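You operate a simulated robot arm through the tools that you are given. There is no shell and no other tool. Be economical: measure what you need, move in short steps, check, and stop when the job is done.

The job below is to be done with a simulated robot arm. You get a single attempt, and the scene is never put back.

Task
Plug the cream table's blue hose into N29 and run its cylinder rod out to 40 mm.
Fine: set and lock the rod stop, and plug in, before you turn the air on; leave it on; leave the dial and the other hoses.

Only the result counts: the job must be done as asked and must still hold three seconds after the hand-in. Knocking over, shifting, dropping, spilling or breaking anything else fails it.

Robot
A 7-joint arm with a two-finger parallel gripper, fixed in place. Base frame: the origin is at the foot of the arm, x ahead of it, y to its left, z up. Units: mm, degrees, N and s.
With the tool pointing down near the work surface it reaches from about 240 to 680 mm from the base axis. Its first joint turns from -66.0 to 66.0 degrees. Payload 2.4 kg.
The tool frame sits at the grasp point between the pads (the TCP): z along the fingers, y along the line on which they close. The tips reach 30 mm beyond it. The gripper opens to 94 mm. The fingers are 28 mm wide and 10 mm thick; the gripper's body (50 by 96 mm) begins 55 mm behind the TCP.
Orientation is that of the tool frame in the base frame, as [roll, pitch, yaw] about the fixed x, y, z axes, in that order (R = Rz(yaw) Ry(pitch) Rx(roll)). With the fingers straight down and closing along the base's y, the tool's x points along the base's -x, its y along +y and its z along -z.

Tools
- The arm moves only by the tool step_arm. Its argument "increments" is a list of rows, each a list of 7 numbers: the shift along the base's x, y, z in m, then the turn, a rotation vector about the base's x, y, z in degrees, then the closure in counts, from 0 (fully open) to 255 (shut). In form: [[dx, dy, dz, rx, ry, rz, jaw], ...]. A call has 1 to 8 rows; each row shifts and turns the commanded pose from where the row before left it. Rows are played at 5 a second. More than 50 mm and 8.6 degrees between two rows, or a gripper value outside its range, and nothing of the call is played. A pose out of reach is approached as far as the arm can. The call stops where the force on the tool passes 40 N (or 10 N more than at its start, if that is more) or the arm is blocked; 0.2 s more then pass. The fingers move at their own pace (about 153 mm/s each) and stop on an object; they squeeze with about 30 N. The grip force told is the motor's: it shows also when the fingers shut on nothing. Time passes only in rows, and 0.2 s behind the last, so rows that do not move let the fingers close. It gives the time, the measured TCP pose, the force on the tool (base axes), the opening and the grip force at its end, in the units of the frame above (readings bear some noise), with the torque about the TCP (base axes, N m) and any sound that the robot's microphone picked up.
- Cameras (640 x 400 px; columns grow to the right, rows downward): "scene" is fixed at [38.7, 478.9, 1435.9]; the picture's right is [-0.73, -0.69, 0.00], its down [-0.45, 0.48, -0.75] and it looks along [0.52, -0.55, -0.66] (base axes); focal length 317 px, centre (320, 200). "wrist" rides on the gripper at [76, 14, -102] in the tool frame; the picture's right is [-0.18, 0.98, 0.00], its down [-0.75, -0.14, -0.64] and it looks along [-0.63, -0.12, 0.77] (tool axes); focal length 243 px, centre (320, 200). There is no depth. A picture from a camera that has moved, and an enlarged one, comes with that camera's place and axes in the base frame and with its lens.
- snapshot(camera): a new picture of that camera. No time passes.
- zoom(camera, box): a new picture of the part [left, top, right, bottom] of that camera's present view, enlarged. No time passes.
- hand_in(): hands the job in; it is judged then, once.

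Go step by step. Nothing tells you positions but the pictures and the camera data: compare them with the known pose of the tool, close in by small moves and look again before you grip or let go. The budget is 120 turns and 84 pictures, counting those below and the enlarged ones. Unless the task says otherwise, let go and move clear before handing in, and close with one line.

The tools are called after "Call:" by a JSON object that holds its "fn" and its "kwargs". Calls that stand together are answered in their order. step_arm: Moves the arm, as the interface text tells. Its arguments: {"type":"object","properties":{"increments":{"type":"array"}},"required":["increments"]} The other tools are called the same way: snapshot (camera) takes a picture; zoom (camera, box) takes an enlarged picture of a part of a camera's view; hand_in () hands the job in.

At the start:

```text
time: 0.0
ee_pos: [346.2, -60.9, 1106.5]
tool_rot: [180.0, -0.1, -179.9]
wrist_force: [0.2, 0.3, 0.7]
wrist_torque: [-0.04, -0.01, -0.07]
finger_gap: 94.1
gripper_force: 0.1
```

scene: 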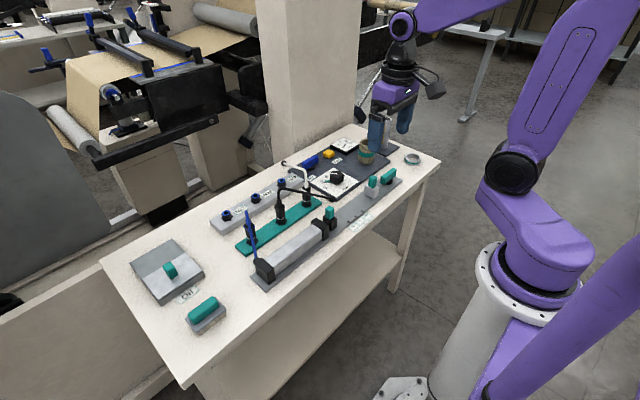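
wrist: 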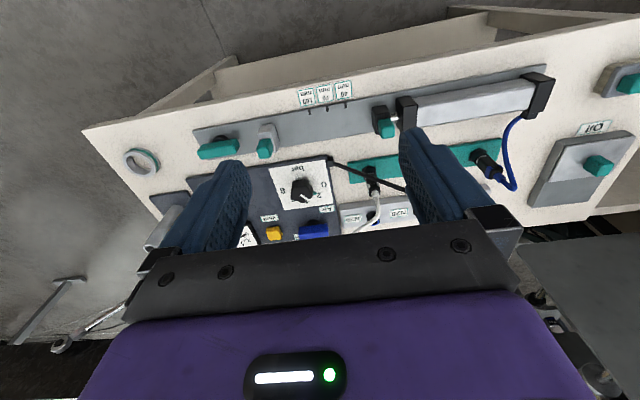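

I see a cream table with a cylinder, three hoses in a green park rail, a port manifold and a panel. I'll zoom in for detail first.

Call:
{"fn": "zoom", "kwargs": {"camera": "scene", "box": [200, 150, 340, 300]}}

Call:
{"fn": "zoom", "kwargs": {"camera": "scene", "box": [270, 120, 440, 230]}}

Call:
{"fn": "zoom", "kwargs": {"camera": "scene", "box": [110, 220, 290, 350]}}

Call:
{"fn": "zoom", "kwargs": {"camera": "wrist", "box": [180, 60, 440, 260]}}

```text
2.67 times, centred on (270, 225) of scene
camera zoom: at [38.7, 478.9, 1435.9], right [-0.73, -0.69, 0.0], down [-0.45, 0.48, -0.75], along [0.52, -0.55, -0.66], focal length 845 px, centre (453, 133)
```

zoom: 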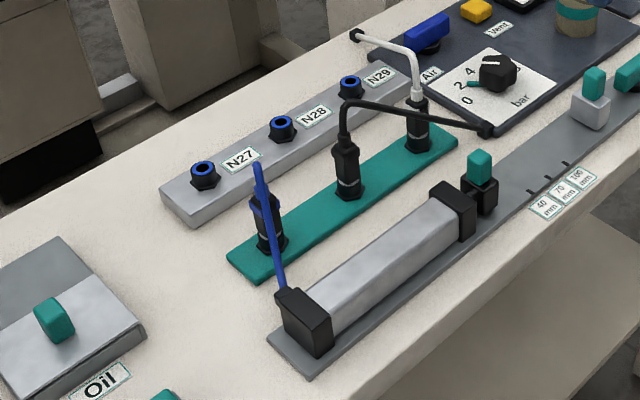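

```text
3.64 times, centred on (355, 175) of scene
camera zoom: at [38.7, 478.9, 1435.9], right [-0.73, -0.69, 0.0], down [-0.45, 0.48, -0.75], along [0.52, -0.55, -0.66], focal length 1153 px, centre (193, 291)
```

zoom: 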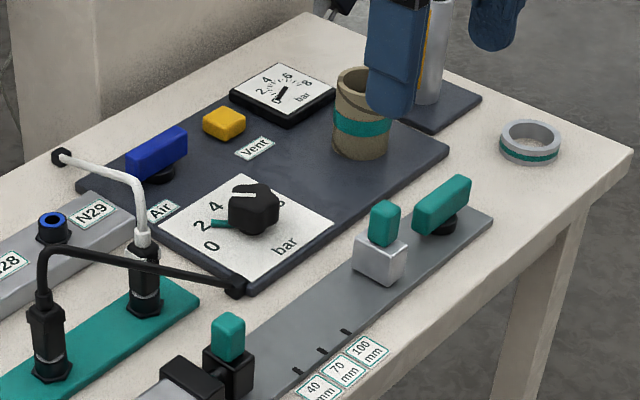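

```text
3.08 times, centred on (200, 285) of scene
camera zoom: at [38.7, 478.9, 1435.9], right [-0.73, -0.69, 0.0], down [-0.45, 0.48, -0.75], along [0.52, -0.55, -0.66], focal length 976 px, centre (689, -62)
```

zoom: 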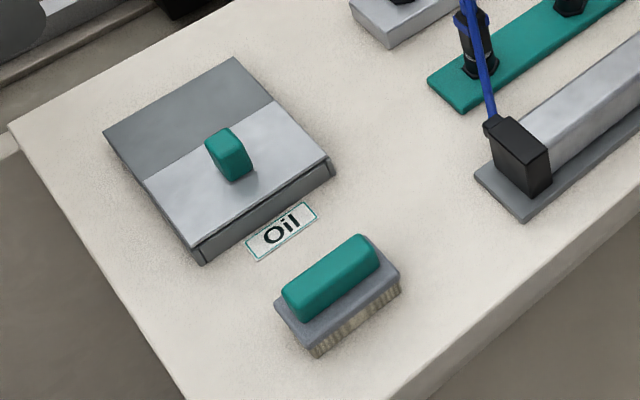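

```text
2.00 times, centred on (310, 160) of wrist
camera zoom: at [269.0, -46.8, 1209.5], right [0.18, 0.98, 0.0], down [0.75, -0.14, 0.64], along [0.63, -0.12, -0.77], focal length 485 px, centre (340, 280)
```

zoom: 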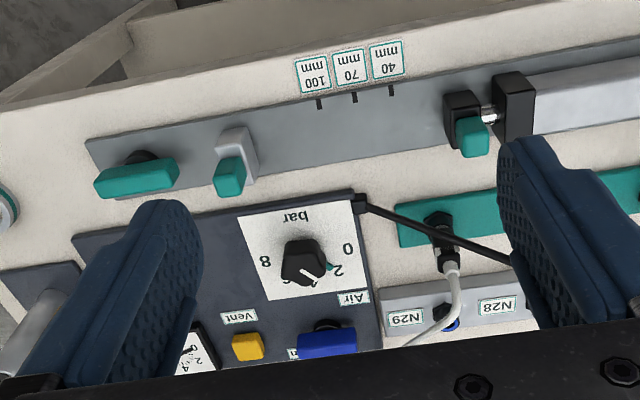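

The rail runs roughly along -y at x≈412, z≈804, with the 40 mark near y≈-33. I'll come lower and look with the wrist camera.

Call:
{"fn": "step_arm", "kwargs": {"increments": [[-0.02, 0.01, -0.04, 0, 0, 0, 0], [-0.02, 0.01, -0.04, 0, 0, 0, 0], [-0.02, 0.01, -0.04, 0, 0, 0, 0], [0, 0, 0, 0, 0, 0, 0]]}}

Call:
{"fn": "snapshot", "kwargs": {"camera": "wrist"}}

```text
time: 1.0
ee_pos: [284.3, -30.0, 986.6]
tool_rot: [-179.9, 0.1, 179.8]
wrist_force: [-0.3, -0.5, 0.3]
wrist_torque: [0.02, -0.03, 0.01]
finger_gap: 94.0
gripper_force: 0.1
```

```text
77 pictures are left
camera wrist: at [208.5, -16.1, 1089.3], right [0.19, 0.98, 0.0], down [0.75, -0.14, 0.64], along [0.63, -0.12, -0.77], focal length 243 px, centre (320, 200)
```

wrist: 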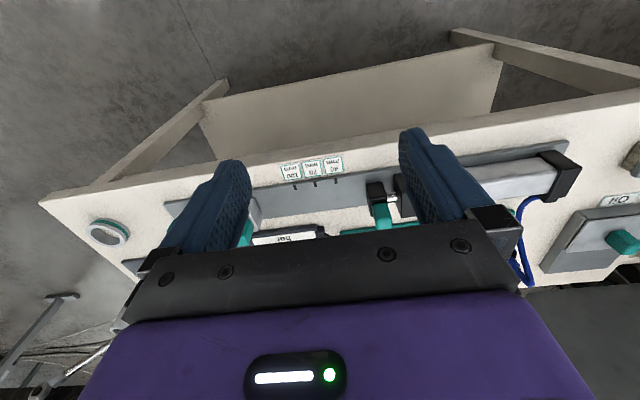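

The camera's picture top looks straight down, so I should move forward in x to see things between the fingers.

Call:
{"fn": "step_arm", "kwargs": {"increments": [[0.045, 0, 0, 0, 0, 0, 0], [0.045, 0, 0, 0, 0, 0, 0], [0.045, 0, 0, 0, 0, 0, 0], [0, 0, 0, 0, 0, 0, 0]]}}

Call:
{"fn": "snapshot", "kwargs": {"camera": "wrist"}}

Call:
{"fn": "zoom", "kwargs": {"camera": "wrist", "box": [120, 0, 460, 220]}}

```text
time: 2.0
ee_pos: [420.2, -28.5, 986.5]
tool_rot: [-180.0, 0.0, -180.0]
wrist_force: [-0.7, -0.2, 0.5]
wrist_torque: [0.01, 0.02, -0.01]
finger_gap: 93.8
gripper_force: 0.1
```

```text
76 pictures are left
camera wrist: at [344.2, -15.6, 1089.8], right [0.18, 0.98, 0.0], down [0.75, -0.14, 0.64], along [0.63, -0.12, -0.77], focal length 243 px, centre (320, 200)
```

wrist: 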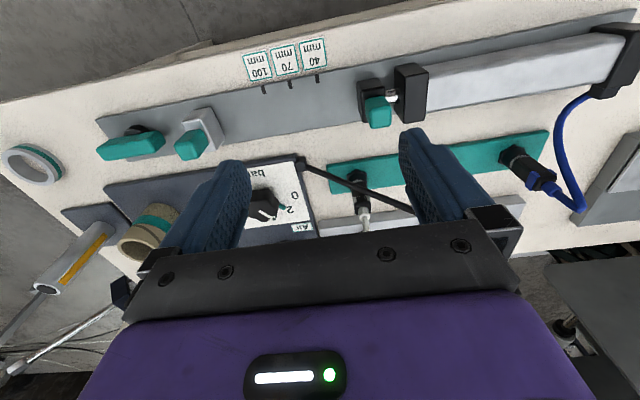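

```text
1.82 times, centred on (290, 110) of wrist
camera zoom: at [344.2, -15.6, 1089.8], right [0.18, 0.98, 0.0], down [0.75, -0.14, 0.64], along [0.63, -0.12, -0.77], focal length 441 px, centre (374, 364)
```

zoom: 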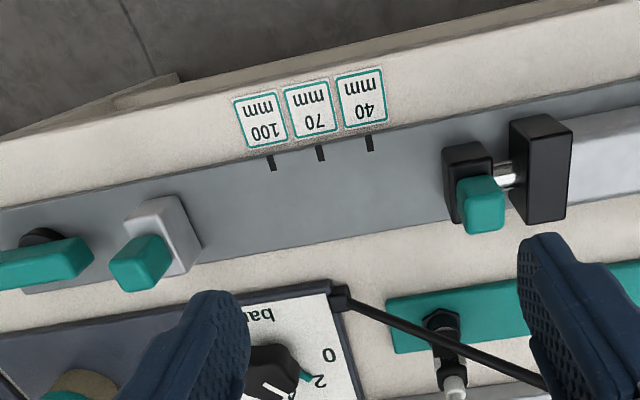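

The marks are 30 mm apart along -y (40 mark y≈-31, rod-head front y≈+10), so the stop's near face should go to y≈-31. Next I look at the manifold and hoses from above.

Call:
{"fn": "step_arm", "kwargs": {"increments": [[0.045, 0, 0.01, 0, 0, 0, 0], [0.045, 0, 0.01, 0, 0, 0, 0], [0.045, 0, 0.01, 0, 0, 0, 0], [0, 0, 0, 0, 0, 0, 0]]}}

Call:
{"fn": "snapshot", "kwargs": {"camera": "wrist"}}

Call:
{"fn": "zoom", "kwargs": {"camera": "wrist", "box": [200, 0, 600, 200]}}

Call:
{"fn": "zoom", "kwargs": {"camera": "wrist", "box": [20, 0, 340, 220]}}

```text
time: 3.0
ee_pos: [555.5, -29.7, 1017.8]
tool_rot: [180.0, 0.0, -179.9]
wrist_force: [0.4, 0.6, -0.1]
wrist_torque: [0.01, -0.03, 0.02]
finger_gap: 94.3
gripper_force: 0.1
```

```text
74 pictures are left
camera wrist: at [479.1, -16.7, 1120.3], right [0.18, 0.98, 0.0], down [0.75, -0.14, 0.64], along [0.63, -0.12, -0.77], focal length 243 px, centre (320, 200)
```

wrist: 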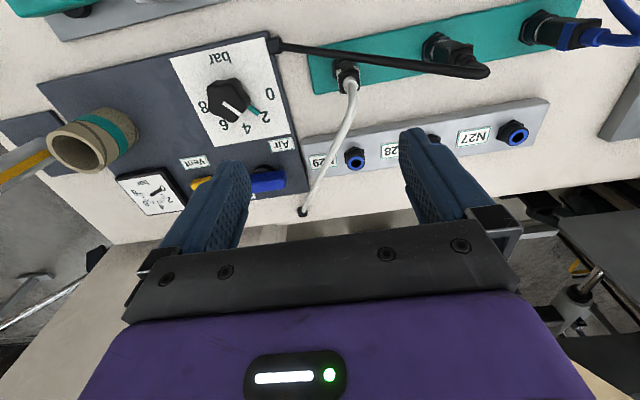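

```text
1.60 times, centred on (400, 100) of wrist
camera zoom: at [479.1, -16.7, 1120.3], right [0.18, 0.98, 0.0], down [0.75, -0.14, 0.64], along [0.63, -0.12, -0.77], focal length 388 px, centre (192, 360)
```

zoom: 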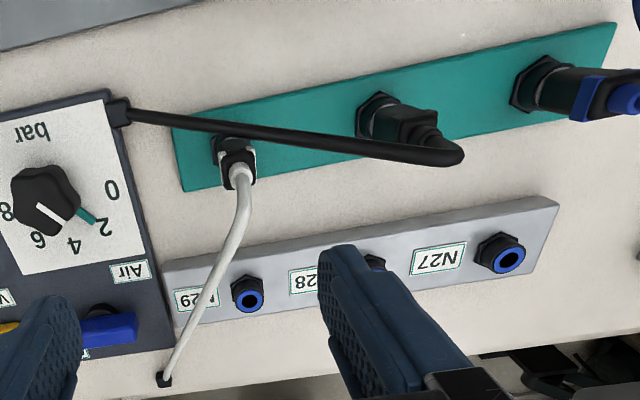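

```text
1.82 times, centred on (180, 110) of wrist
camera zoom: at [479.1, -16.7, 1120.3], right [0.18, 0.98, 0.0], down [0.75, -0.14, 0.64], along [0.63, -0.12, -0.77], focal length 441 px, centre (574, 364)
```

zoom: 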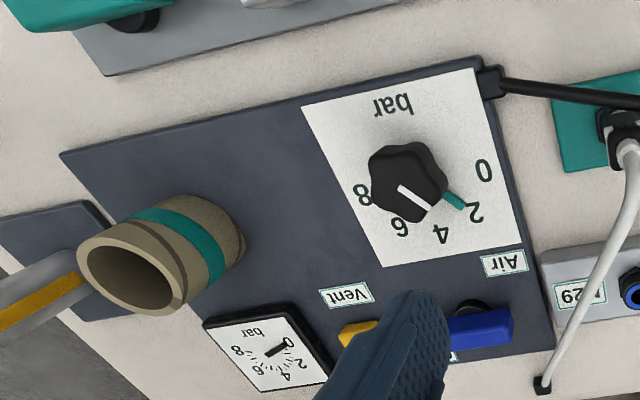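

N29 lies around (656,-3), and the blue plug stands parked around (546,199). I'll now look at the stop and its lever from close by.

Call:
{"fn": "step_arm", "kwargs": {"increments": [[-0.03, -0.045, 0, 0, 0, 0, 0], [-0.03, -0.045, -0.02, 0, 0, 0, 0], [-0.03, -0.04, -0.03, 0, 0, 0, 0], [0, 0, 0, 0, 0, 0, 0]]}}

Call:
{"fn": "snapshot", "kwargs": {"camera": "wrist"}}

Call:
{"fn": "zoom", "kwargs": {"camera": "wrist", "box": [160, 0, 420, 160]}}

```text
refused: row 1 steps farther than a row can; nothing moved
```

```text
71 pictures are left
camera wrist: at [479.1, -16.7, 1120.3], right [0.18, 0.98, 0.0], down [0.75, -0.14, 0.64], along [0.63, -0.12, -0.77], focal length 243 px, centre (320, 200)
```

wrist: 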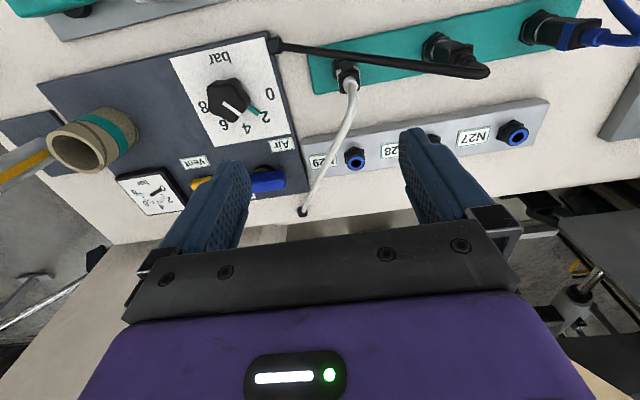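

```text
2.46 times, centred on (290, 80) of wrist
camera zoom: at [479.1, -16.7, 1120.3], right [0.18, 0.98, 0.0], down [0.75, -0.14, 0.64], along [0.63, -0.12, -0.77], focal length 597 px, centre (394, 495)
```

zoom: 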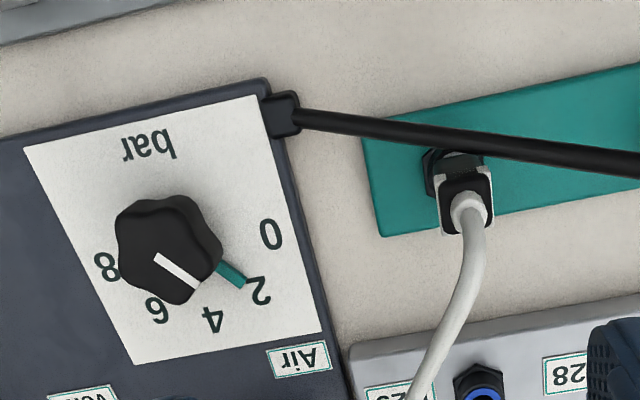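

That row was over the limit, so I'll use smaller steps.

Call:
{"fn": "step_arm", "kwargs": {"increments": [[-0.03, -0.03, 0, 0, 0, 0, 0], [-0.03, -0.03, -0.01, 0, 0, 0, 0], [-0.03, -0.03, -0.02, 0, 0, 0, 0], [0, -0.03, -0.02, 0, 0, 0, 0], [0, 0, 0, 0, 0, 0, 0]]}}

Call:
{"fn": "snapshot", "kwargs": {"camera": "wrist"}}

```text
time: 4.2
ee_pos: [463.9, -149.1, 967.4]
tool_rot: [-180.0, 0.0, 179.9]
wrist_force: [0.4, -0.2, 0.1]
wrist_torque: [0.02, 0.02, -0.02]
finger_gap: 94.0
gripper_force: 0.0
```

```text
69 pictures are left
camera wrist: at [388.4, -136.3, 1069.8], right [0.18, 0.98, 0.0], down [0.75, -0.14, 0.64], along [0.63, -0.12, -0.77], focal length 243 px, centre (320, 200)
```

wrist: 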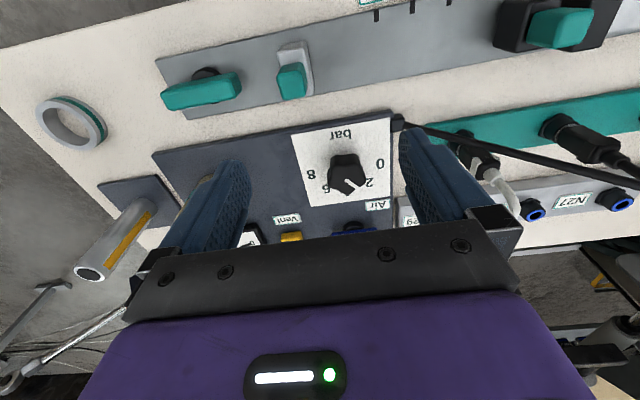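

Call:
{"fn": "zoom", "kwargs": {"camera": "wrist", "box": [140, 0, 460, 200]}}

```text
2.00 times, centred on (300, 100) of wrist
camera zoom: at [388.4, -136.3, 1069.8], right [0.18, 0.98, 0.0], down [0.75, -0.14, 0.64], along [0.63, -0.12, -0.77], focal length 485 px, centre (360, 400)
```

zoom: 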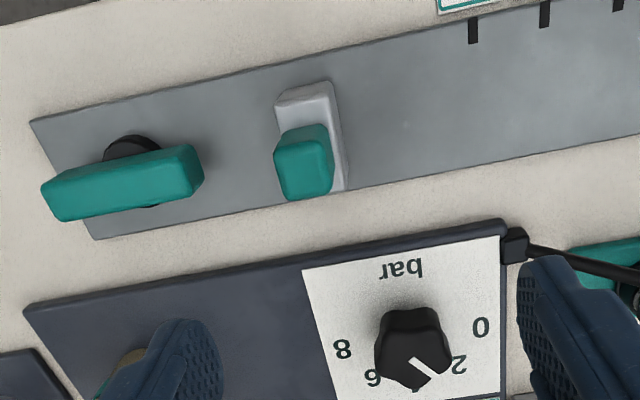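

The stop knob sits near (436,-168) with top z≈873, and the lever is further along -y near (431,-248). I move above the knob with a partly open gripper and check.

Call:
{"fn": "step_arm", "kwargs": {"increments": [[-0.028, -0.019, -0.01, 0, 0, 0, 130], [0, 0, -0.02, 0, 0, 0, 130], [0, 0, -0.02, 0, 0, 0, 130], [0, 0, 0, 0, 0, 0, 130]]}}

Call:
{"fn": "snapshot", "kwargs": {"camera": "wrist"}}

Call:
{"fn": "zoom", "kwargs": {"camera": "scene", "box": [330, 100, 450, 220]}}

```text
time: 5.2
ee_pos: [436.9, -169.3, 917.1]
tool_rot: [-179.9, 0.0, 180.0]
wrist_force: [-0.3, 0.5, -0.8]
wrist_torque: [0.03, 0.04, -0.04]
finger_gap: 46.1
gripper_force: 0.1
```

```text
67 pictures are left
camera wrist: at [361.0, -155.3, 1019.9], right [0.18, 0.98, 0.0], down [0.75, -0.14, 0.64], along [0.63, -0.12, -0.77], focal length 243 px, centre (320, 200)
```

wrist: 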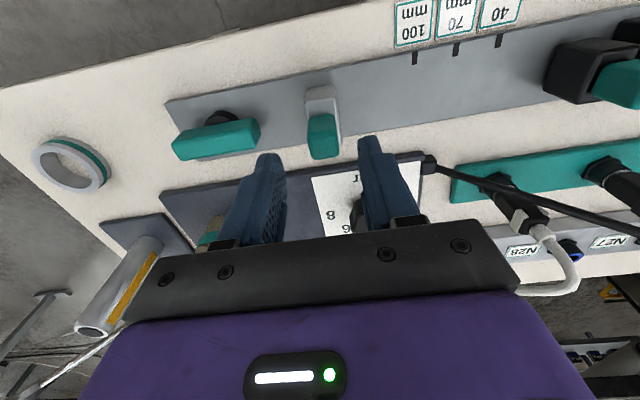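

```text
3.33 times, centred on (390, 160) of scene
camera zoom: at [38.7, 478.9, 1435.9], right [-0.73, -0.69, 0.0], down [-0.45, 0.48, -0.75], along [0.52, -0.55, -0.66], focal length 1057 px, centre (87, 333)
```

zoom: 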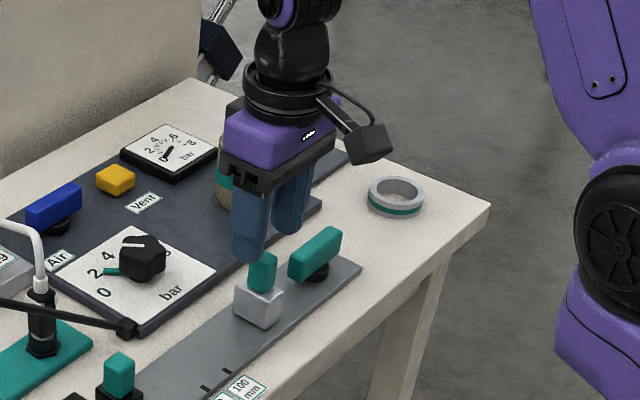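

Call:
{"fn": "zoom", "kwargs": {"camera": "wrist", "box": [260, 70, 380, 170]}}

```text
4.00 times, centred on (320, 120) of wrist
camera zoom: at [361.0, -155.3, 1019.9], right [0.18, 0.98, 0.0], down [0.75, -0.14, 0.64], along [0.63, -0.12, -0.77], focal length 970 px, centre (320, 520)
```

zoom: 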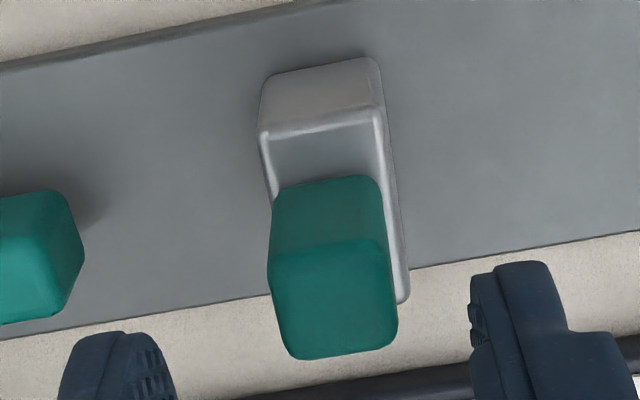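

Knob top is at (436,-167.4), z 847–873, and the block is below it. I descend to TCP z≈881, then close gently.

Call:
{"fn": "step_arm", "kwargs": {"increments": [[0, 0.002, -0.018, 0, 0, 0, 130], [0, 0, -0.018, 0, 0, 0, 130], [0, 0, 0, 0, 0, 0, 130], [0, 0, 0, 0, 0, 0, 255], [0, 0, 0, 0, 0, 0, 255], [0, 0, 0, 0, 0, 0, 255]]}}

```text
time: 6.5
ee_pos: [437.9, -166.8, 883.3]
tool_rot: [180.0, 0.1, -179.9]
wrist_force: [-5.9, 3.0, 8.6]
wrist_torque: [-0.01, -0.87, -0.12]
finger_gap: 20.2
gripper_force: 45.2
stopped in row 6: the force on the tool passed its limit at 41 N (the readings are from after the stop); the commanded pose is now the measured one
```

Call:
{"fn": "snapshot", "kwargs": {"camera": "wrist"}}

Call:
{"fn": "zoom", "kwargs": {"camera": "scene", "box": [340, 130, 440, 220]}}

```text
64 pictures are left
camera wrist: at [361.3, -152.8, 985.4], right [0.18, 0.98, 0.0], down [0.75, -0.14, 0.64], along [0.63, -0.12, -0.77], focal length 243 px, centre (320, 200)
```

wrist: 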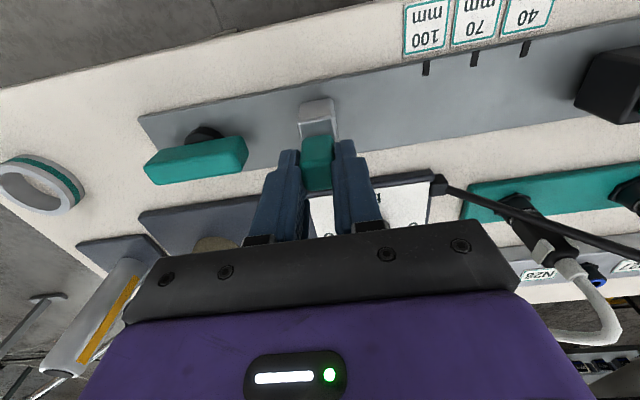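

```text
4.44 times, centred on (390, 175) of scene
camera zoom: at [38.4, 479.1, 1435.9], right [-0.73, -0.69, 0.0], down [-0.45, 0.48, -0.75], along [0.52, -0.55, -0.66], focal length 1409 px, centre (9, 311)
```

zoom: 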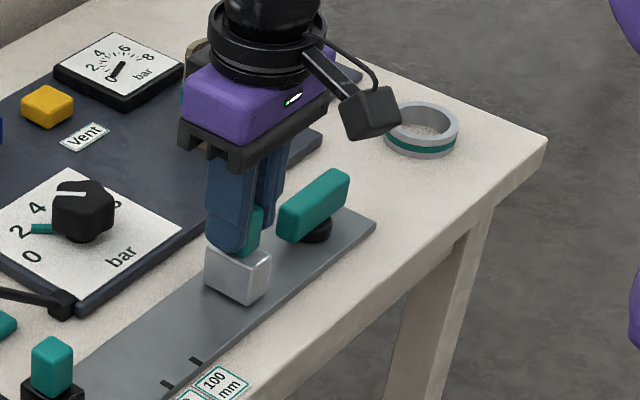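

The knob is gripped between the pads. I try a small slide toward +y.

Call:
{"fn": "step_arm", "kwargs": {"increments": [[0, 0.003, 0, 0, 0, 0, 255], [0, 0.003, 0, 0, 0, 0, 255], [0, 0.004, 0, 0, 0, 0, 255], [0, 0, 0, 0, 0, 0, 255]]}}

```text
time: 7.5
ee_pos: [438.0, -156.2, 883.3]
tool_rot: [180.0, 0.1, -179.9]
wrist_force: [-2.7, -0.2, 15.0]
wrist_torque: [-0.01, 0.78, 0.03]
finger_gap: 19.8
gripper_force: 45.1
```

It slides freely, so the stop is unlocked. I continue toward the 40 mark.

Call:
{"fn": "step_arm", "kwargs": {"increments": [[0, 0.013, 0.0005, 0, 0, 0, 255], [0, 0.013, 0, 0, 0, 0, 255], [0, 0.013, 0, 0, 0, 0, 255], [0, 0.013, 0, 0, 0, 0, 255], [0, 0.013, 0, 0, 0, 0, 255], [0, 0.013, 0, 0, 0, 0, 255], [0, 0.013, 0, 0, 0, 0, 255], [0, 0, 0, 0, 0, 0, 255]]}}

Call:
{"fn": "zoom", "kwargs": {"camera": "scene", "box": [290, 150, 410, 250]}}

Call:
{"fn": "snapshot", "kwargs": {"camera": "wrist"}}

```text
time: 9.3
ee_pos: [438.0, -65.5, 882.1]
tool_rot: [180.0, 0.0, -180.0]
wrist_force: [-3.6, 1.6, -1.9]
wrist_torque: [0.06, -0.95, -0.21]
finger_gap: 20.2
gripper_force: 44.5
```

```text
4.00 times, centred on (350, 200) of scene
camera zoom: at [38.6, 479.0, 1435.9], right [-0.73, -0.69, 0.0], down [-0.45, 0.48, -0.75], along [0.52, -0.55, -0.66], focal length 1268 px, centre (200, 200)
```

zoom: 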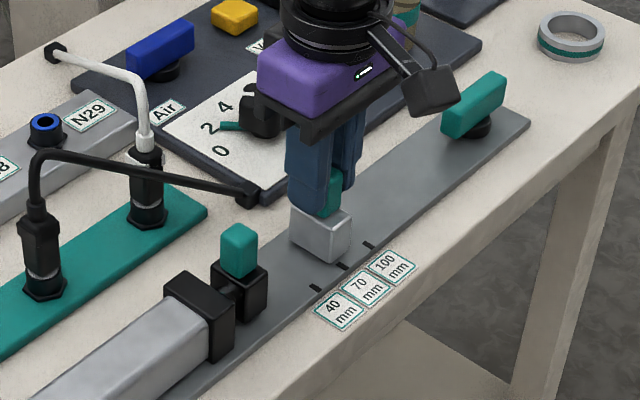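

```text
61 pictures are left
camera wrist: at [361.3, -51.8, 985.5], right [0.18, 0.98, 0.0], down [0.75, -0.14, 0.64], along [0.63, -0.12, -0.77], focal length 243 px, centre (320, 200)
```

wrist: 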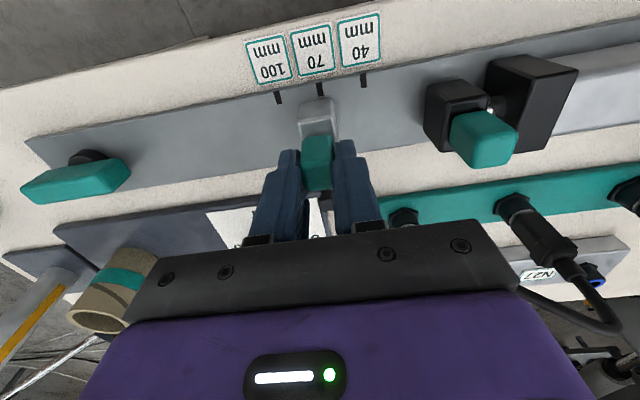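

Call:
{"fn": "zoom", "kwargs": {"camera": "wrist", "box": [250, 60, 450, 160]}}

```text
3.20 times, centred on (350, 110) of wrist
camera zoom: at [361.3, -51.8, 985.5], right [0.18, 0.98, 0.0], down [0.75, -0.14, 0.64], along [0.63, -0.12, -0.77], focal length 776 px, centre (224, 488)
```

zoom: 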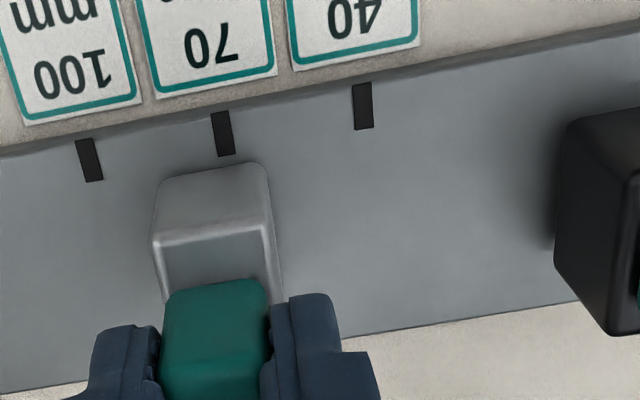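

The stop's +y face is at y≈-52.9 and the 40 mark at ≈-31.4, so another 21.5 mm.

Call:
{"fn": "step_arm", "kwargs": {"increments": [[0, 0.008, 0, 0, 0, 0, 255], [0, 0.008, 0, 0, 0, 0, 255], [0, 0.0055, 0, 0, 0, 0, 255], [0, 0, 0, 0, 0, 0, 255]]}}

Call:
{"fn": "zoom", "kwargs": {"camera": "wrist", "box": [250, 60, 450, 160]}}

```text
time: 10.3
ee_pos: [436.9, -43.3, 883.1]
tool_rot: [179.9, 0.0, -179.9]
wrist_force: [2.7, -0.9, -14.9]
wrist_torque: [-0.03, 0.07, -0.12]
finger_gap: 19.9
gripper_force: 45.2
```

```text
3.20 times, centred on (350, 110) of wrist
camera zoom: at [361.3, -30.3, 985.5], right [0.18, 0.98, 0.0], down [0.75, -0.14, 0.64], along [0.63, -0.12, -0.77], focal length 776 px, centre (224, 488)
```

zoom: 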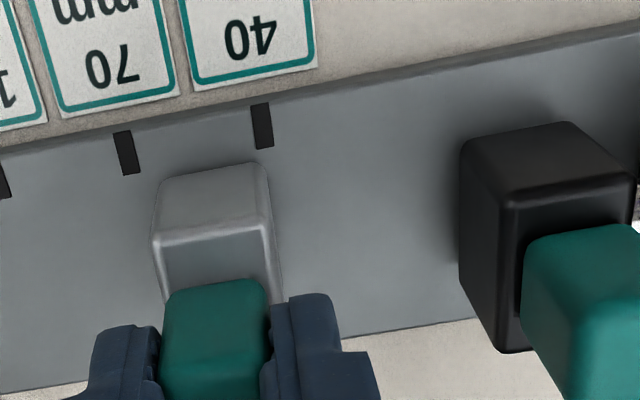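

The face is within about half a millimetre of the mark. I nudge 0.5 mm, release and rise, then look at the lever.

Call:
{"fn": "step_arm", "kwargs": {"increments": [[0, 0.0005, 0, 0, 0, 0, 255], [0, 0, 0, 0, 0, 0, 255], [0, 0, 0, 0, 0, 0, 150], [0, 0, 0, 0, 0, 0, 140], [0, 0, 0.02, 0, 0, 0, 140], [0, 0, 0.02, 0, 0, 0, 140], [0, 0, 0.01, 0, 0, 0, 140], [0, 0, 0, 0, 0, 0, 140]]}}

Call:
{"fn": "zoom", "kwargs": {"camera": "wrist", "box": [240, 40, 440, 165]}}

```text
time: 12.2
ee_pos: [438.2, -42.7, 934.0]
tool_rot: [-180.0, 0.1, -179.9]
wrist_force: [-0.1, -0.2, 0.0]
wrist_torque: [-0.01, 0.01, 0.0]
finger_gap: 42.2
gripper_force: 0.1
```

```text
3.20 times, centred on (340, 102) of wrist
camera zoom: at [361.5, -29.3, 1036.4], right [0.18, 0.98, 0.0], down [0.75, -0.14, 0.64], along [0.63, -0.12, -0.77], focal length 776 px, centre (256, 512)
```

zoom: 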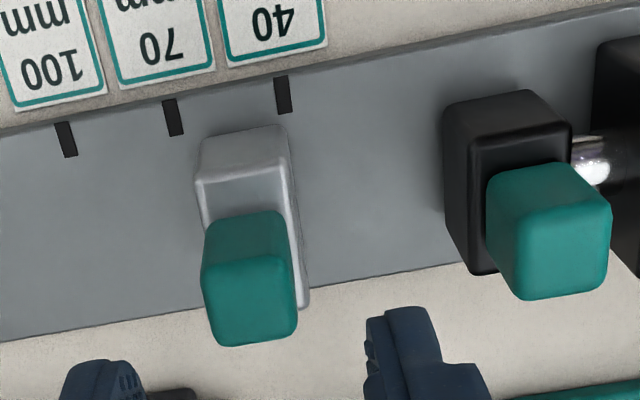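

The stop stands at the 40 mark. Now over to the lever.

Call:
{"fn": "step_arm", "kwargs": {"increments": [[0, -0.045, 0.005, 0, 0, 0, 100], [0, -0.045, 0.005, 0, 0, 0, 80], [0, -0.045, 0, 0, 0, 0, 60], [0, -0.045, 0, 0, 0, 0, 60], [0, -0.02, 0, 0, 0, 0, 60], [0, 0, 0, 0, 0, 0, 60]]}}

Call:
{"fn": "snapshot", "kwargs": {"camera": "wrist"}}

Call:
{"fn": "zoom", "kwargs": {"camera": "wrist", "box": [240, 60, 400, 160]}}

```text
time: 13.6
ee_pos: [437.2, -242.2, 943.8]
tool_rot: [179.9, 0.0, -180.0]
wrist_force: [0.2, 0.0, -0.5]
wrist_torque: [-0.02, 0.0, -0.01]
finger_gap: 71.8
gripper_force: 0.0
```

```text
57 pictures are left
camera wrist: at [361.2, -230.3, 1046.3], right [0.18, 0.98, 0.0], down [0.75, -0.14, 0.64], along [0.63, -0.12, -0.77], focal length 243 px, centre (320, 200)
```

wrist: 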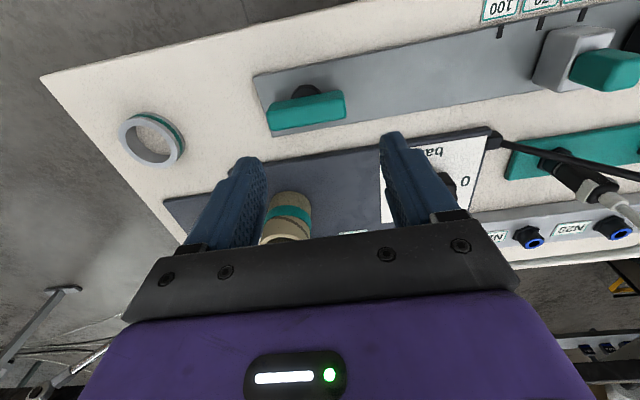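

```text
4.00 times, centred on (320, 110) of wrist
camera zoom: at [361.2, -230.3, 1046.3], right [0.18, 0.98, 0.0], down [0.75, -0.14, 0.64], along [0.63, -0.12, -0.77], focal length 970 px, centre (320, 560)
```

zoom: 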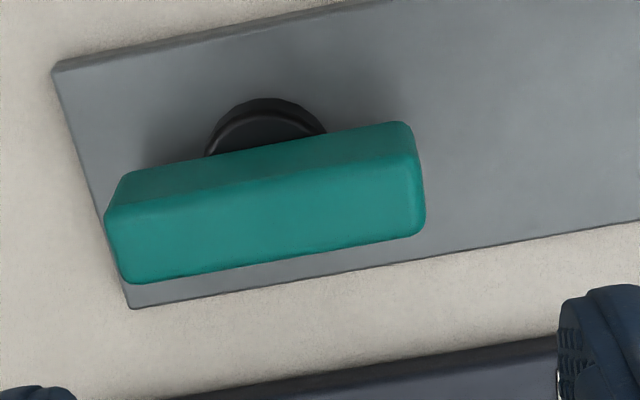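

The stop lever is a bar along y centred at (436,-257), z 826–841, which I take to be unlocked as the stop slid. I turn the gripper 90° to grip it across.

Call:
{"fn": "step_arm", "kwargs": {"increments": [[0, -0.002, 0, 0, 0, 8.5, 60], [0, -0.002, 0, 0, 0, 8.5, 60], [0, -0.002, 0, 0, 0, 8.5, 60], [0, -0.002, 0, 0, 0, 8.5, 60], [0, -0.002, 0, 0, 0, 8.5, 80], [0, -0.002, 0, 0, 0, 8.5, 100], [0, -0.002, 0, 0, 0, 8.5, 110], [0, 0, 0, 0, 0, 8.5, 120]]}}

Call:
{"fn": "step_arm", "kwargs": {"increments": [[0, 0, 0, 0, 0, 8.5, 120], [0, 0, 0, 0, 0, 8.5, 120], [0, 0, 0, 0, 0, 5, 120], [0, 0, 0, 0, 0, 0, 120]]}}

Call:
{"fn": "snapshot", "kwargs": {"camera": "wrist"}}

```text
time: 15.3
ee_pos: [438.4, -258.2, 943.0]
tool_rot: [180.0, 0.1, -111.6]
wrist_force: [0.7, -1.2, 0.1]
wrist_torque: [-0.03, -0.01, -0.02]
finger_gap: 49.7
gripper_force: 0.1
```

```text
time: 16.4
ee_pos: [437.4, -256.3, 943.2]
tool_rot: [180.0, 0.1, -89.8]
wrist_force: [0.5, -0.2, 0.4]
wrist_torque: [0.03, 0.03, -0.02]
finger_gap: 49.7
gripper_force: 0.0
```

```text
55 pictures are left
camera wrist: at [424.0, -334.6, 1045.8], right [-0.98, 0.18, 0.0], down [0.14, 0.75, 0.64], along [0.12, 0.63, -0.77], focal length 243 px, centre (320, 200)
```

wrist: 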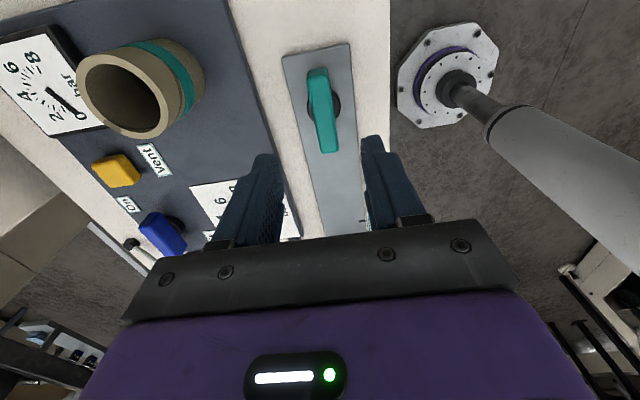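

Aligned with the lever bar. I descend and close on it.

Call:
{"fn": "step_arm", "kwargs": {"increments": [[-0.001, -0.001, -0.03, 0, 0, 0, 120], [0, 0, -0.03, 0, 0, 0, 120], [0, 0, -0.025, 0, 0, 0, 120], [0, 0, 0, 0, 0, 0, 120], [0, 0, 0, 0, 0, 0, 180], [0, 0, 0, 0, 0, 0, 215], [0, 0, 0, 0, 0, 0, 255], [0, 0, 0, 0, 0, 0, 255]]}}

Call:
{"fn": "snapshot", "kwargs": {"camera": "wrist"}}

```text
time: 18.1
ee_pos: [435.0, -258.7, 856.3]
tool_rot: [179.8, 0.3, -90.0]
wrist_force: [-18.4, -0.5, 0.7]
wrist_torque: [0.33, -0.02, 0.01]
finger_gap: 17.9
gripper_force: 45.2
```

```text
54 pictures are left
camera wrist: at [421.3, -335.8, 959.9], right [-0.98, 0.18, 0.01], down [0.14, 0.75, 0.64], along [0.11, 0.63, -0.76], focal length 243 px, centre (320, 200)
```

wrist: 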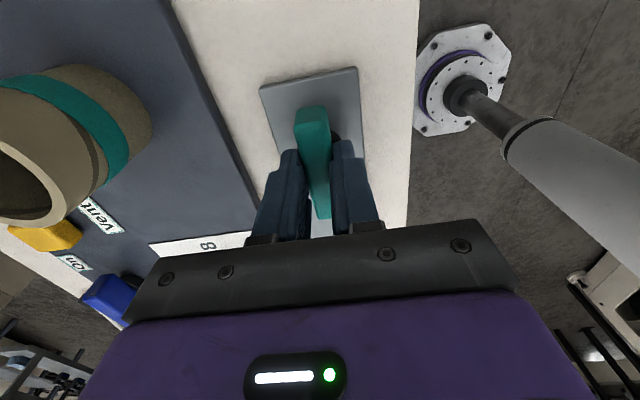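

Gripped at the middle. I try a first small clockwise turn and watch the torque.

Call:
{"fn": "step_arm", "kwargs": {"increments": [[-0.001, 0, 0, 0, 0, -4, 255], [0, 0, 0, 0, 0, -6, 255], [0, 0, 0, 0, 0, 0, 255]]}}

```text
time: 18.9
ee_pos: [433.9, -259.5, 857.1]
tool_rot: [179.9, 0.1, -99.8]
wrist_force: [-19.5, -10.2, -12.3]
wrist_torque: [-0.38, 0.28, 1.78]
finger_gap: 22.8
gripper_force: 45.5
```

The torque is rising and the fingers are spreading, so it's a hard stop in this direction. I try the other way.

Call:
{"fn": "step_arm", "kwargs": {"increments": [[0, 0, 0, 0, 0, 5, 255], [0, 0, 0, 0, 0, 5, 255], [0, 0, 0, 0, 0, 5, 255], [0, 0, 0, 0, 0, 5, 255], [0, 0, 0, 0, 0, 0, 255]]}}

```text
time: 20.1
ee_pos: [436.3, -256.5, 858.0]
tool_rot: [179.8, 0.2, -79.8]
wrist_force: [-15.5, 1.9, -4.0]
wrist_torque: [0.7, 0.1, 0.06]
finger_gap: 17.7
gripper_force: 44.7
```

It turns this way. Continuing.

Call:
{"fn": "step_arm", "kwargs": {"increments": [[0, 0, 0, 0, 0, 7, 255], [0, 0, 0, 0, 0, 7, 255], [0, 0, 0, 0, 0, 7, 255], [0, 0, 0, 0, 0, 7, 255], [0, 0, 0, 0, 0, 7, 255], [0, 0, 0, 0, 0, 0, 255]]}}

```text
time: 21.6
ee_pos: [437.3, -256.3, 858.3]
tool_rot: [180.0, 0.1, -44.6]
wrist_force: [-0.5, 16.2, -13.9]
wrist_torque: [0.74, 0.35, -0.02]
finger_gap: 17.7
gripper_force: 45.6
```

Call:
{"fn": "step_arm", "kwargs": {"increments": [[0, 0, 0, 0, 0, 7, 255], [0, 0, 0, 0, 0, 7, 255], [0, 0, 0, 0, 0, 7, 255], [0, 0, 0, 0, 0, 7, 255], [0, 0, 0, 0, 0, 7, 255], [0, 0, 0, 0, 0, 7, 255], [0, 0, 0, 0, 0, 4, 255], [0, 0, 0, 0, 0, 0, 255]]}}

Call:
{"fn": "zoom", "kwargs": {"camera": "scene", "box": [320, 110, 450, 230]}}

```text
time: 22.2
ee_pos: [437.2, -256.3, 858.4]
tool_rot: [-179.8, 0.3, -31.6]
wrist_force: [-1.2, 4.1, 3.1]
wrist_torque: [-0.41, -0.35, -0.01]
finger_gap: 18.2
gripper_force: 45.3
out of reach, approached as far as the arm can: row 3
stopped in row 3: the force on the tool passed its limit at 64 N (the readings are from after the stop); the commanded pose is now the measured one
```

```text
3.33 times, centred on (385, 170) of scene
camera zoom: at [38.6, 479.1, 1435.8], right [-0.73, -0.69, 0.0], down [-0.45, 0.48, -0.75], along [0.52, -0.55, -0.66], focal length 1057 px, centre (103, 300)
```

zoom: 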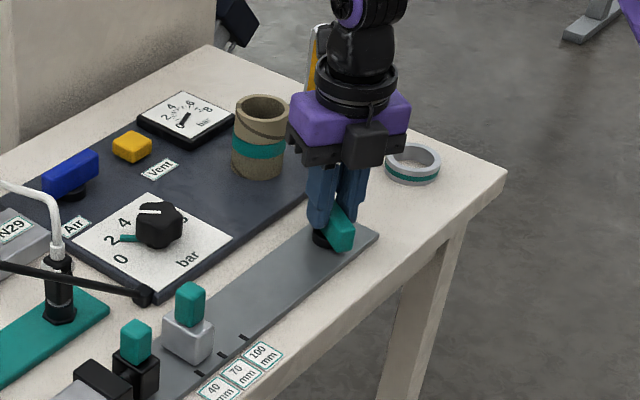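

Wrist joint limit reached at 60° of turn. I release, rise, turn the hand back by 180° and re-grip.

Call:
{"fn": "step_arm", "kwargs": {"increments": [[0, 0, 0, 0, 0, 0, 120], [0, 0, 0, 0, 0, 0, 120], [0, 0, 0.02, 0, 0, 0, 120], [0, 0, 0.025, 0, 0, -8, 120], [0, 0, 0, 0, 0, -8.5, 120], [0, 0, 0, 0, 0, -8.5, 120], [0, 0, 0, 0, 0, -8.5, 120], [0, 0, 0, 0, 0, -8.5, 120]]}}

Call:
{"fn": "step_arm", "kwargs": {"increments": [[0, 0, 0, 0, 0, -8.5, 120], [0, 0, 0, 0, 0, -8.5, 120], [0, 0, 0, 0, 0, -8.5, 120], [0, 0, 0, 0, 0, -8.5, 120], [0, 0, 0, 0, 0, -8.5, 120], [0, 0, 0, 0, 0, -8.5, 120], [0, 0, 0, 0, 0, -8.5, 120], [0, 0, 0, 0, 0, -8.5, 120]]}}

Call:
{"fn": "step_arm", "kwargs": {"increments": [[0, 0, 0, 0, 0, -8.5, 120], [0, 0, 0, 0, 0, -8.5, 120], [0, 0, 0, 0, 0, -8.5, 120], [0, 0, 0, 0, 0, -8.5, 120], [0, 0, 0, 0, 0, -8.5, 120], [0, 0, 0, 0, 0, -8.5, 120], [0, 0, 0, 0, 0, -8.5, 120], [0, 0, 0, 0, 0, 0, 120]]}}

Call:
{"fn": "snapshot", "kwargs": {"camera": "wrist"}}

```text
time: 24.0
ee_pos: [436.0, -256.5, 904.5]
tool_rot: [-179.8, 0.5, -73.7]
wrist_force: [-0.1, -0.1, 0.5]
wrist_torque: [-0.01, -0.01, -0.01]
finger_gap: 49.8
gripper_force: 0.1
```

```text
time: 25.8
ee_pos: [437.5, -256.6, 902.5]
tool_rot: [-179.8, 0.4, -141.8]
wrist_force: [0.8, 0.2, 0.1]
wrist_torque: [-0.01, -0.01, 0.05]
finger_gap: 49.6
gripper_force: 0.2
```

```text
time: 27.6
ee_pos: [436.0, -257.5, 903.1]
tool_rot: [-179.9, 0.4, 158.7]
wrist_force: [-0.6, -0.1, 0.0]
wrist_torque: [0.0, -0.02, 0.0]
finger_gap: 49.7
gripper_force: 0.1
```

```text
52 pictures are left
camera wrist: at [370.6, -216.5, 1005.3], right [0.53, 0.85, 0.0], down [0.65, -0.4, 0.65], along [0.55, -0.34, -0.76], focal length 243 px, centre (320, 200)
```

wrist: 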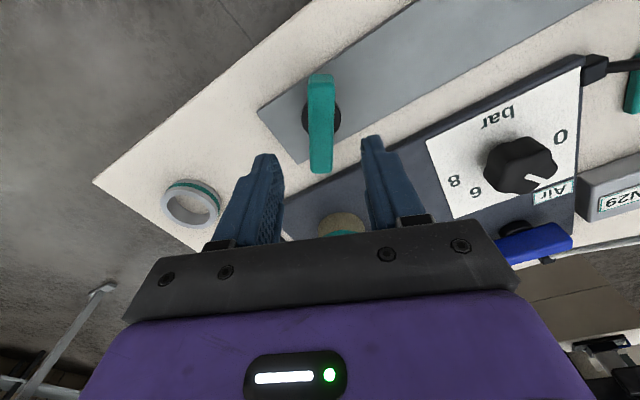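

Call:
{"fn": "step_arm", "kwargs": {"increments": [[0, 0, 0, 0, 0, -8.5, 120], [0, 0.001, -0.02, 0, 0, -1, 120], [0, 0, -0.025, 0, 0, 0, 120], [0, 0, 0, 0, 0, 0, 120], [0, 0, 0, 0, 0, 0, 180], [0, 0, 0, 0, 0, 0, 215], [0, 0, 0, 0, 0, 0, 255], [0, 0, 0, 0, 0, 0, 255]]}}

Call:
{"fn": "step_arm", "kwargs": {"increments": [[0, 0, 0, 0, 0, 5, 255], [0, 0, 0, 0, 0, 5, 255], [0, 0, 0, 0, 0, 5, 255], [0, 0, 0, 0, 0, 5, 255], [0, 0, 0, 0, 0, 0, 255]]}}

```text
time: 29.4
ee_pos: [436.6, -256.4, 857.1]
tool_rot: [-179.8, 0.3, 149.3]
wrist_force: [-1.3, -4.0, -5.3]
wrist_torque: [0.03, -0.35, -0.01]
finger_gap: 17.6
gripper_force: 45.2
```

```text
time: 30.6
ee_pos: [436.2, -255.4, 857.3]
tool_rot: [-179.9, 0.2, 169.5]
wrist_force: [0.4, 2.3, -13.5]
wrist_torque: [0.16, -0.92, -0.02]
finger_gap: 17.6
gripper_force: 45.1
```

Call:
{"fn": "step_arm", "kwargs": {"increments": [[0, 0, 0, 0, 0, 4, 255], [0, 0, 0, 0, 0, 4, 255], [0, 0, 0, 0, 0, 2.5, 255], [0, 0, 0, 0, 0, 0, 255]]}}

Call:
{"fn": "step_arm", "kwargs": {"increments": [[0, 0, 0, 0, 0, 3, 255], [0, 0, 0, 0, 0, 0, 255]]}}

```text
time: 31.6
ee_pos: [437.5, -256.0, 858.0]
tool_rot: [-179.9, 0.3, 180.0]
wrist_force: [8.0, 9.4, -22.8]
wrist_torque: [0.41, -0.34, -0.02]
finger_gap: 17.9
gripper_force: 45.0
```

```text
time: 32.2
ee_pos: [437.4, -254.9, 857.5]
tool_rot: [-179.9, 0.2, -177.2]
wrist_force: [6.1, 14.8, -16.2]
wrist_torque: [0.4, -0.34, -1.65]
finger_gap: 18.7
gripper_force: 44.6
```

End stop at 90° reached: the lever is across the rail. I back off, release and rise.

Call:
{"fn": "step_arm", "kwargs": {"increments": [[0, 0, 0, 0, 0, -2.5, 255], [0, 0, 0, 0, 0, 0, 150], [0, 0, 0, 0, 0, 0, 120], [0, 0, 0.025, 0, 0, 0, 120], [0, 0, 0.025, 0, 0, 0, 120], [0, 0.02, 0.04, 0, 0, 0, 120], [0, 0.04, 0.02, 0, 0, 0, 120], [0, 0, 0, 0, 0, 0, 120]]}}

Call:
{"fn": "snapshot", "kwargs": {"camera": "wrist"}}

```text
time: 34.0
ee_pos: [436.7, -194.7, 968.9]
tool_rot: [-179.9, 0.3, -179.7]
wrist_force: [-0.7, -0.6, -0.2]
wrist_torque: [0.01, 0.02, 0.01]
finger_gap: 49.8
gripper_force: 0.0
```

```text
51 pictures are left
camera wrist: at [359.8, -181.5, 1070.5], right [0.18, 0.98, 0.0], down [0.75, -0.14, 0.65], along [0.63, -0.12, -0.76], focal length 243 px, centre (320, 200)
```

wrist: 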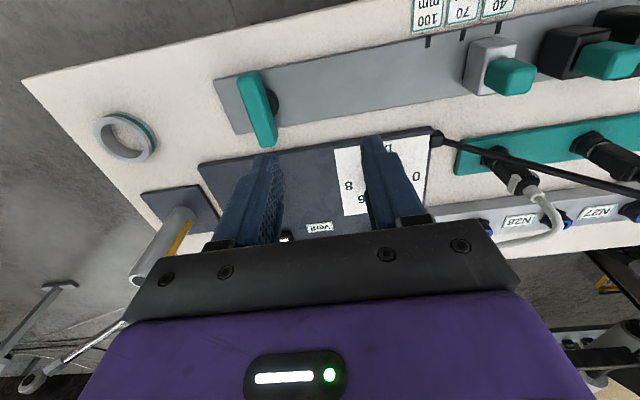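

The lever is now crosswise (locked). Next, to the blue plug: I go up and across for a closer view.

Call:
{"fn": "step_arm", "kwargs": {"increments": [[0.01, 0.03, 0.03, 0, 0, 0, 60], [0.01, 0.045, 0.01, 0, 0, 0, 60], [0.01, 0.045, 0, 0, 0, 0, 60], [0.01, 0.045, 0, 0, 0, 0, 60], [0.01, 0.045, 0, 0, 0, 0, 60], [0.01, 0.045, 0, 0, 0, 0, 60], [0.01, 0.045, 0, 0, 0, 0, 60], [0.01, 0.045, 0, 0, 0, 0, 60]]}}

Call:
{"fn": "step_arm", "kwargs": {"increments": [[0.01, 0.035, 0, 0, 0, 0, 60], [0, 0, 0, 0, 0, 0, 60]]}}

Call:
{"fn": "snapshot", "kwargs": {"camera": "wrist"}}

Call:
{"fn": "zoom", "kwargs": {"camera": "scene", "box": [210, 150, 340, 290]}}

```text
time: 35.8
ee_pos: [517.3, 148.4, 1007.8]
tool_rot: [-179.9, 0.2, -179.6]
wrist_force: [0.1, -0.2, 0.5]
wrist_torque: [0.0, 0.03, 0.01]
finger_gap: 71.9
gripper_force: 0.0
```

```text
time: 36.4
ee_pos: [528.5, 184.0, 1007.8]
tool_rot: [-179.8, 0.3, -179.7]
wrist_force: [0.4, 0.5, -0.6]
wrist_torque: [0.0, 0.0, -0.02]
finger_gap: 72.2
gripper_force: 0.1
```

```text
50 pictures are left
camera wrist: at [450.7, 196.7, 1109.8], right [0.18, 0.98, 0.0], down [0.75, -0.14, 0.65], along [0.64, -0.12, -0.76], focal length 243 px, centre (320, 200)
```

wrist: 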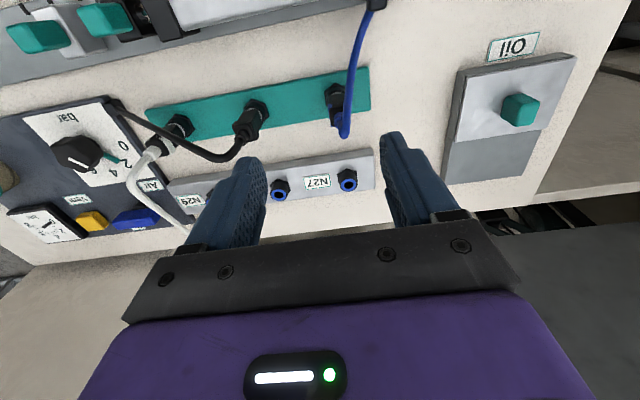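

```text
2.86 times, centred on (275, 220) of scene
camera zoom: at [38.7, 479.0, 1435.9], right [-0.73, -0.69, 0.0], down [-0.45, 0.48, -0.75], along [0.52, -0.55, -0.66], focal length 906 px, centre (449, 143)
```

zoom: 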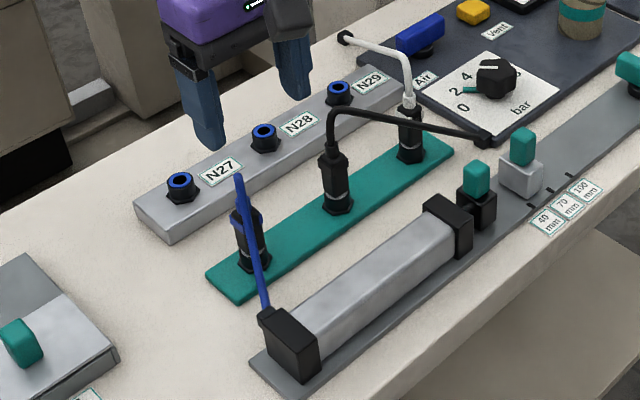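

Call:
{"fn": "zoom", "kwargs": {"camera": "wrist", "box": [260, 0, 420, 150]}}

Call:
{"fn": "zoom", "kwargs": {"camera": "scene", "box": [230, 190, 290, 265]}}

```text
2.67 times, centred on (340, 75) of wrist
camera zoom: at [450.7, 196.7, 1109.8], right [0.18, 0.98, 0.0], down [0.75, -0.14, 0.65], along [0.64, -0.12, -0.76], focal length 647 px, centre (267, 533)
```

zoom: 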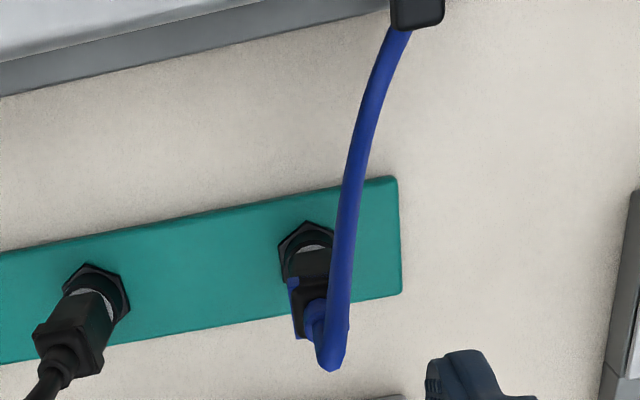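

```text
5.33 times, centred on (260, 228) of scene
camera zoom: at [38.7, 479.0, 1435.9], right [-0.73, -0.69, 0.0], down [-0.45, 0.48, -0.75], along [0.52, -0.55, -0.66], focal length 1691 px, centre (640, 53)
```

zoom: 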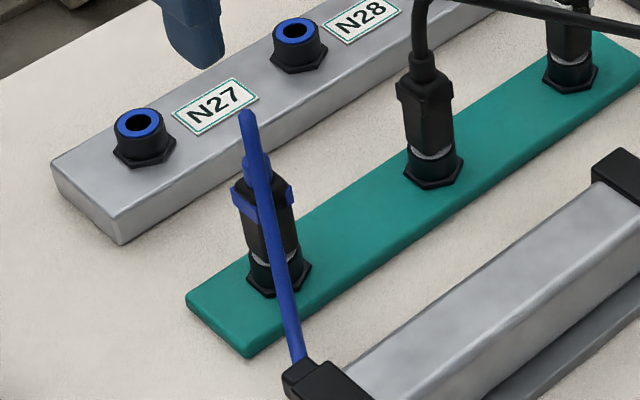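

The blue plug body is about z 827–875 at (543,198), with its hose arching up to z≈915 and off toward -x between where the fingers would be. I position above it and look.

Call:
{"fn": "step_arm", "kwargs": {"increments": [[0.0145, 0.014, -0.02, 0, 0, 0, 100], [0, 0, -0.025, 0, 0, 0, 110], [0, 0, 0, 0, 0, 0, 110]]}}

Call:
{"fn": "zoom", "kwargs": {"camera": "wrist", "box": [220, 60, 420, 200]}}

Call:
{"fn": "zoom", "kwargs": {"camera": "scene", "box": [210, 160, 300, 270]}}

```text
time: 37.2
ee_pos: [542.8, 198.4, 962.6]
tool_rot: [-179.9, 0.4, -179.7]
wrist_force: [0.1, -0.1, -0.4]
wrist_torque: [0.02, 0.02, 0.03]
finger_gap: 53.6
gripper_force: 0.0
```

```text
2.86 times, centred on (320, 130) of wrist
camera zoom: at [465.0, 211.1, 1064.9], right [0.18, 0.98, 0.0], down [0.75, -0.14, 0.65], along [0.64, -0.12, -0.76], focal length 693 px, centre (320, 400)
```

zoom: 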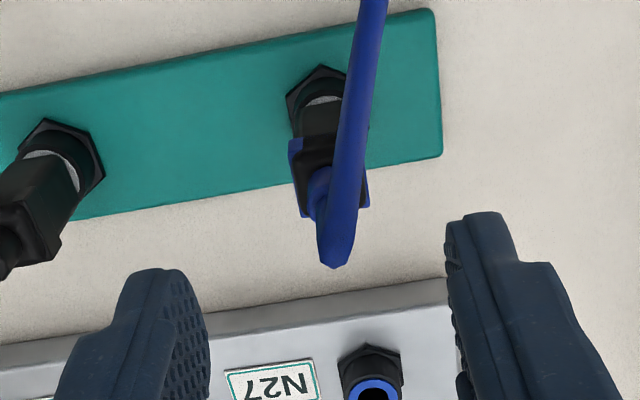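

```text
3.64 times, centred on (255, 215) of scene
camera zoom: at [38.7, 479.0, 1435.9], right [-0.73, -0.69, 0.0], down [-0.45, 0.48, -0.75], along [0.52, -0.55, -0.66], focal length 1153 px, centre (556, 146)
```

zoom: 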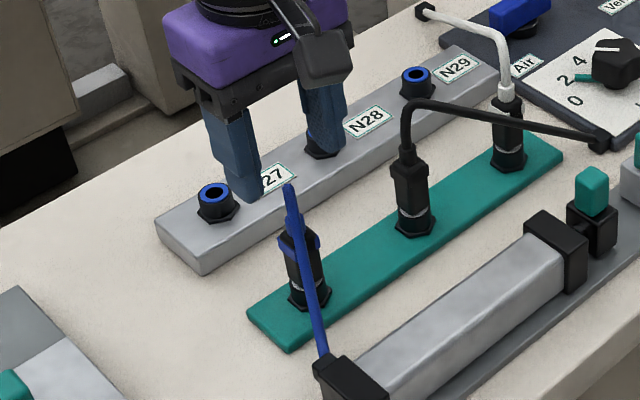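

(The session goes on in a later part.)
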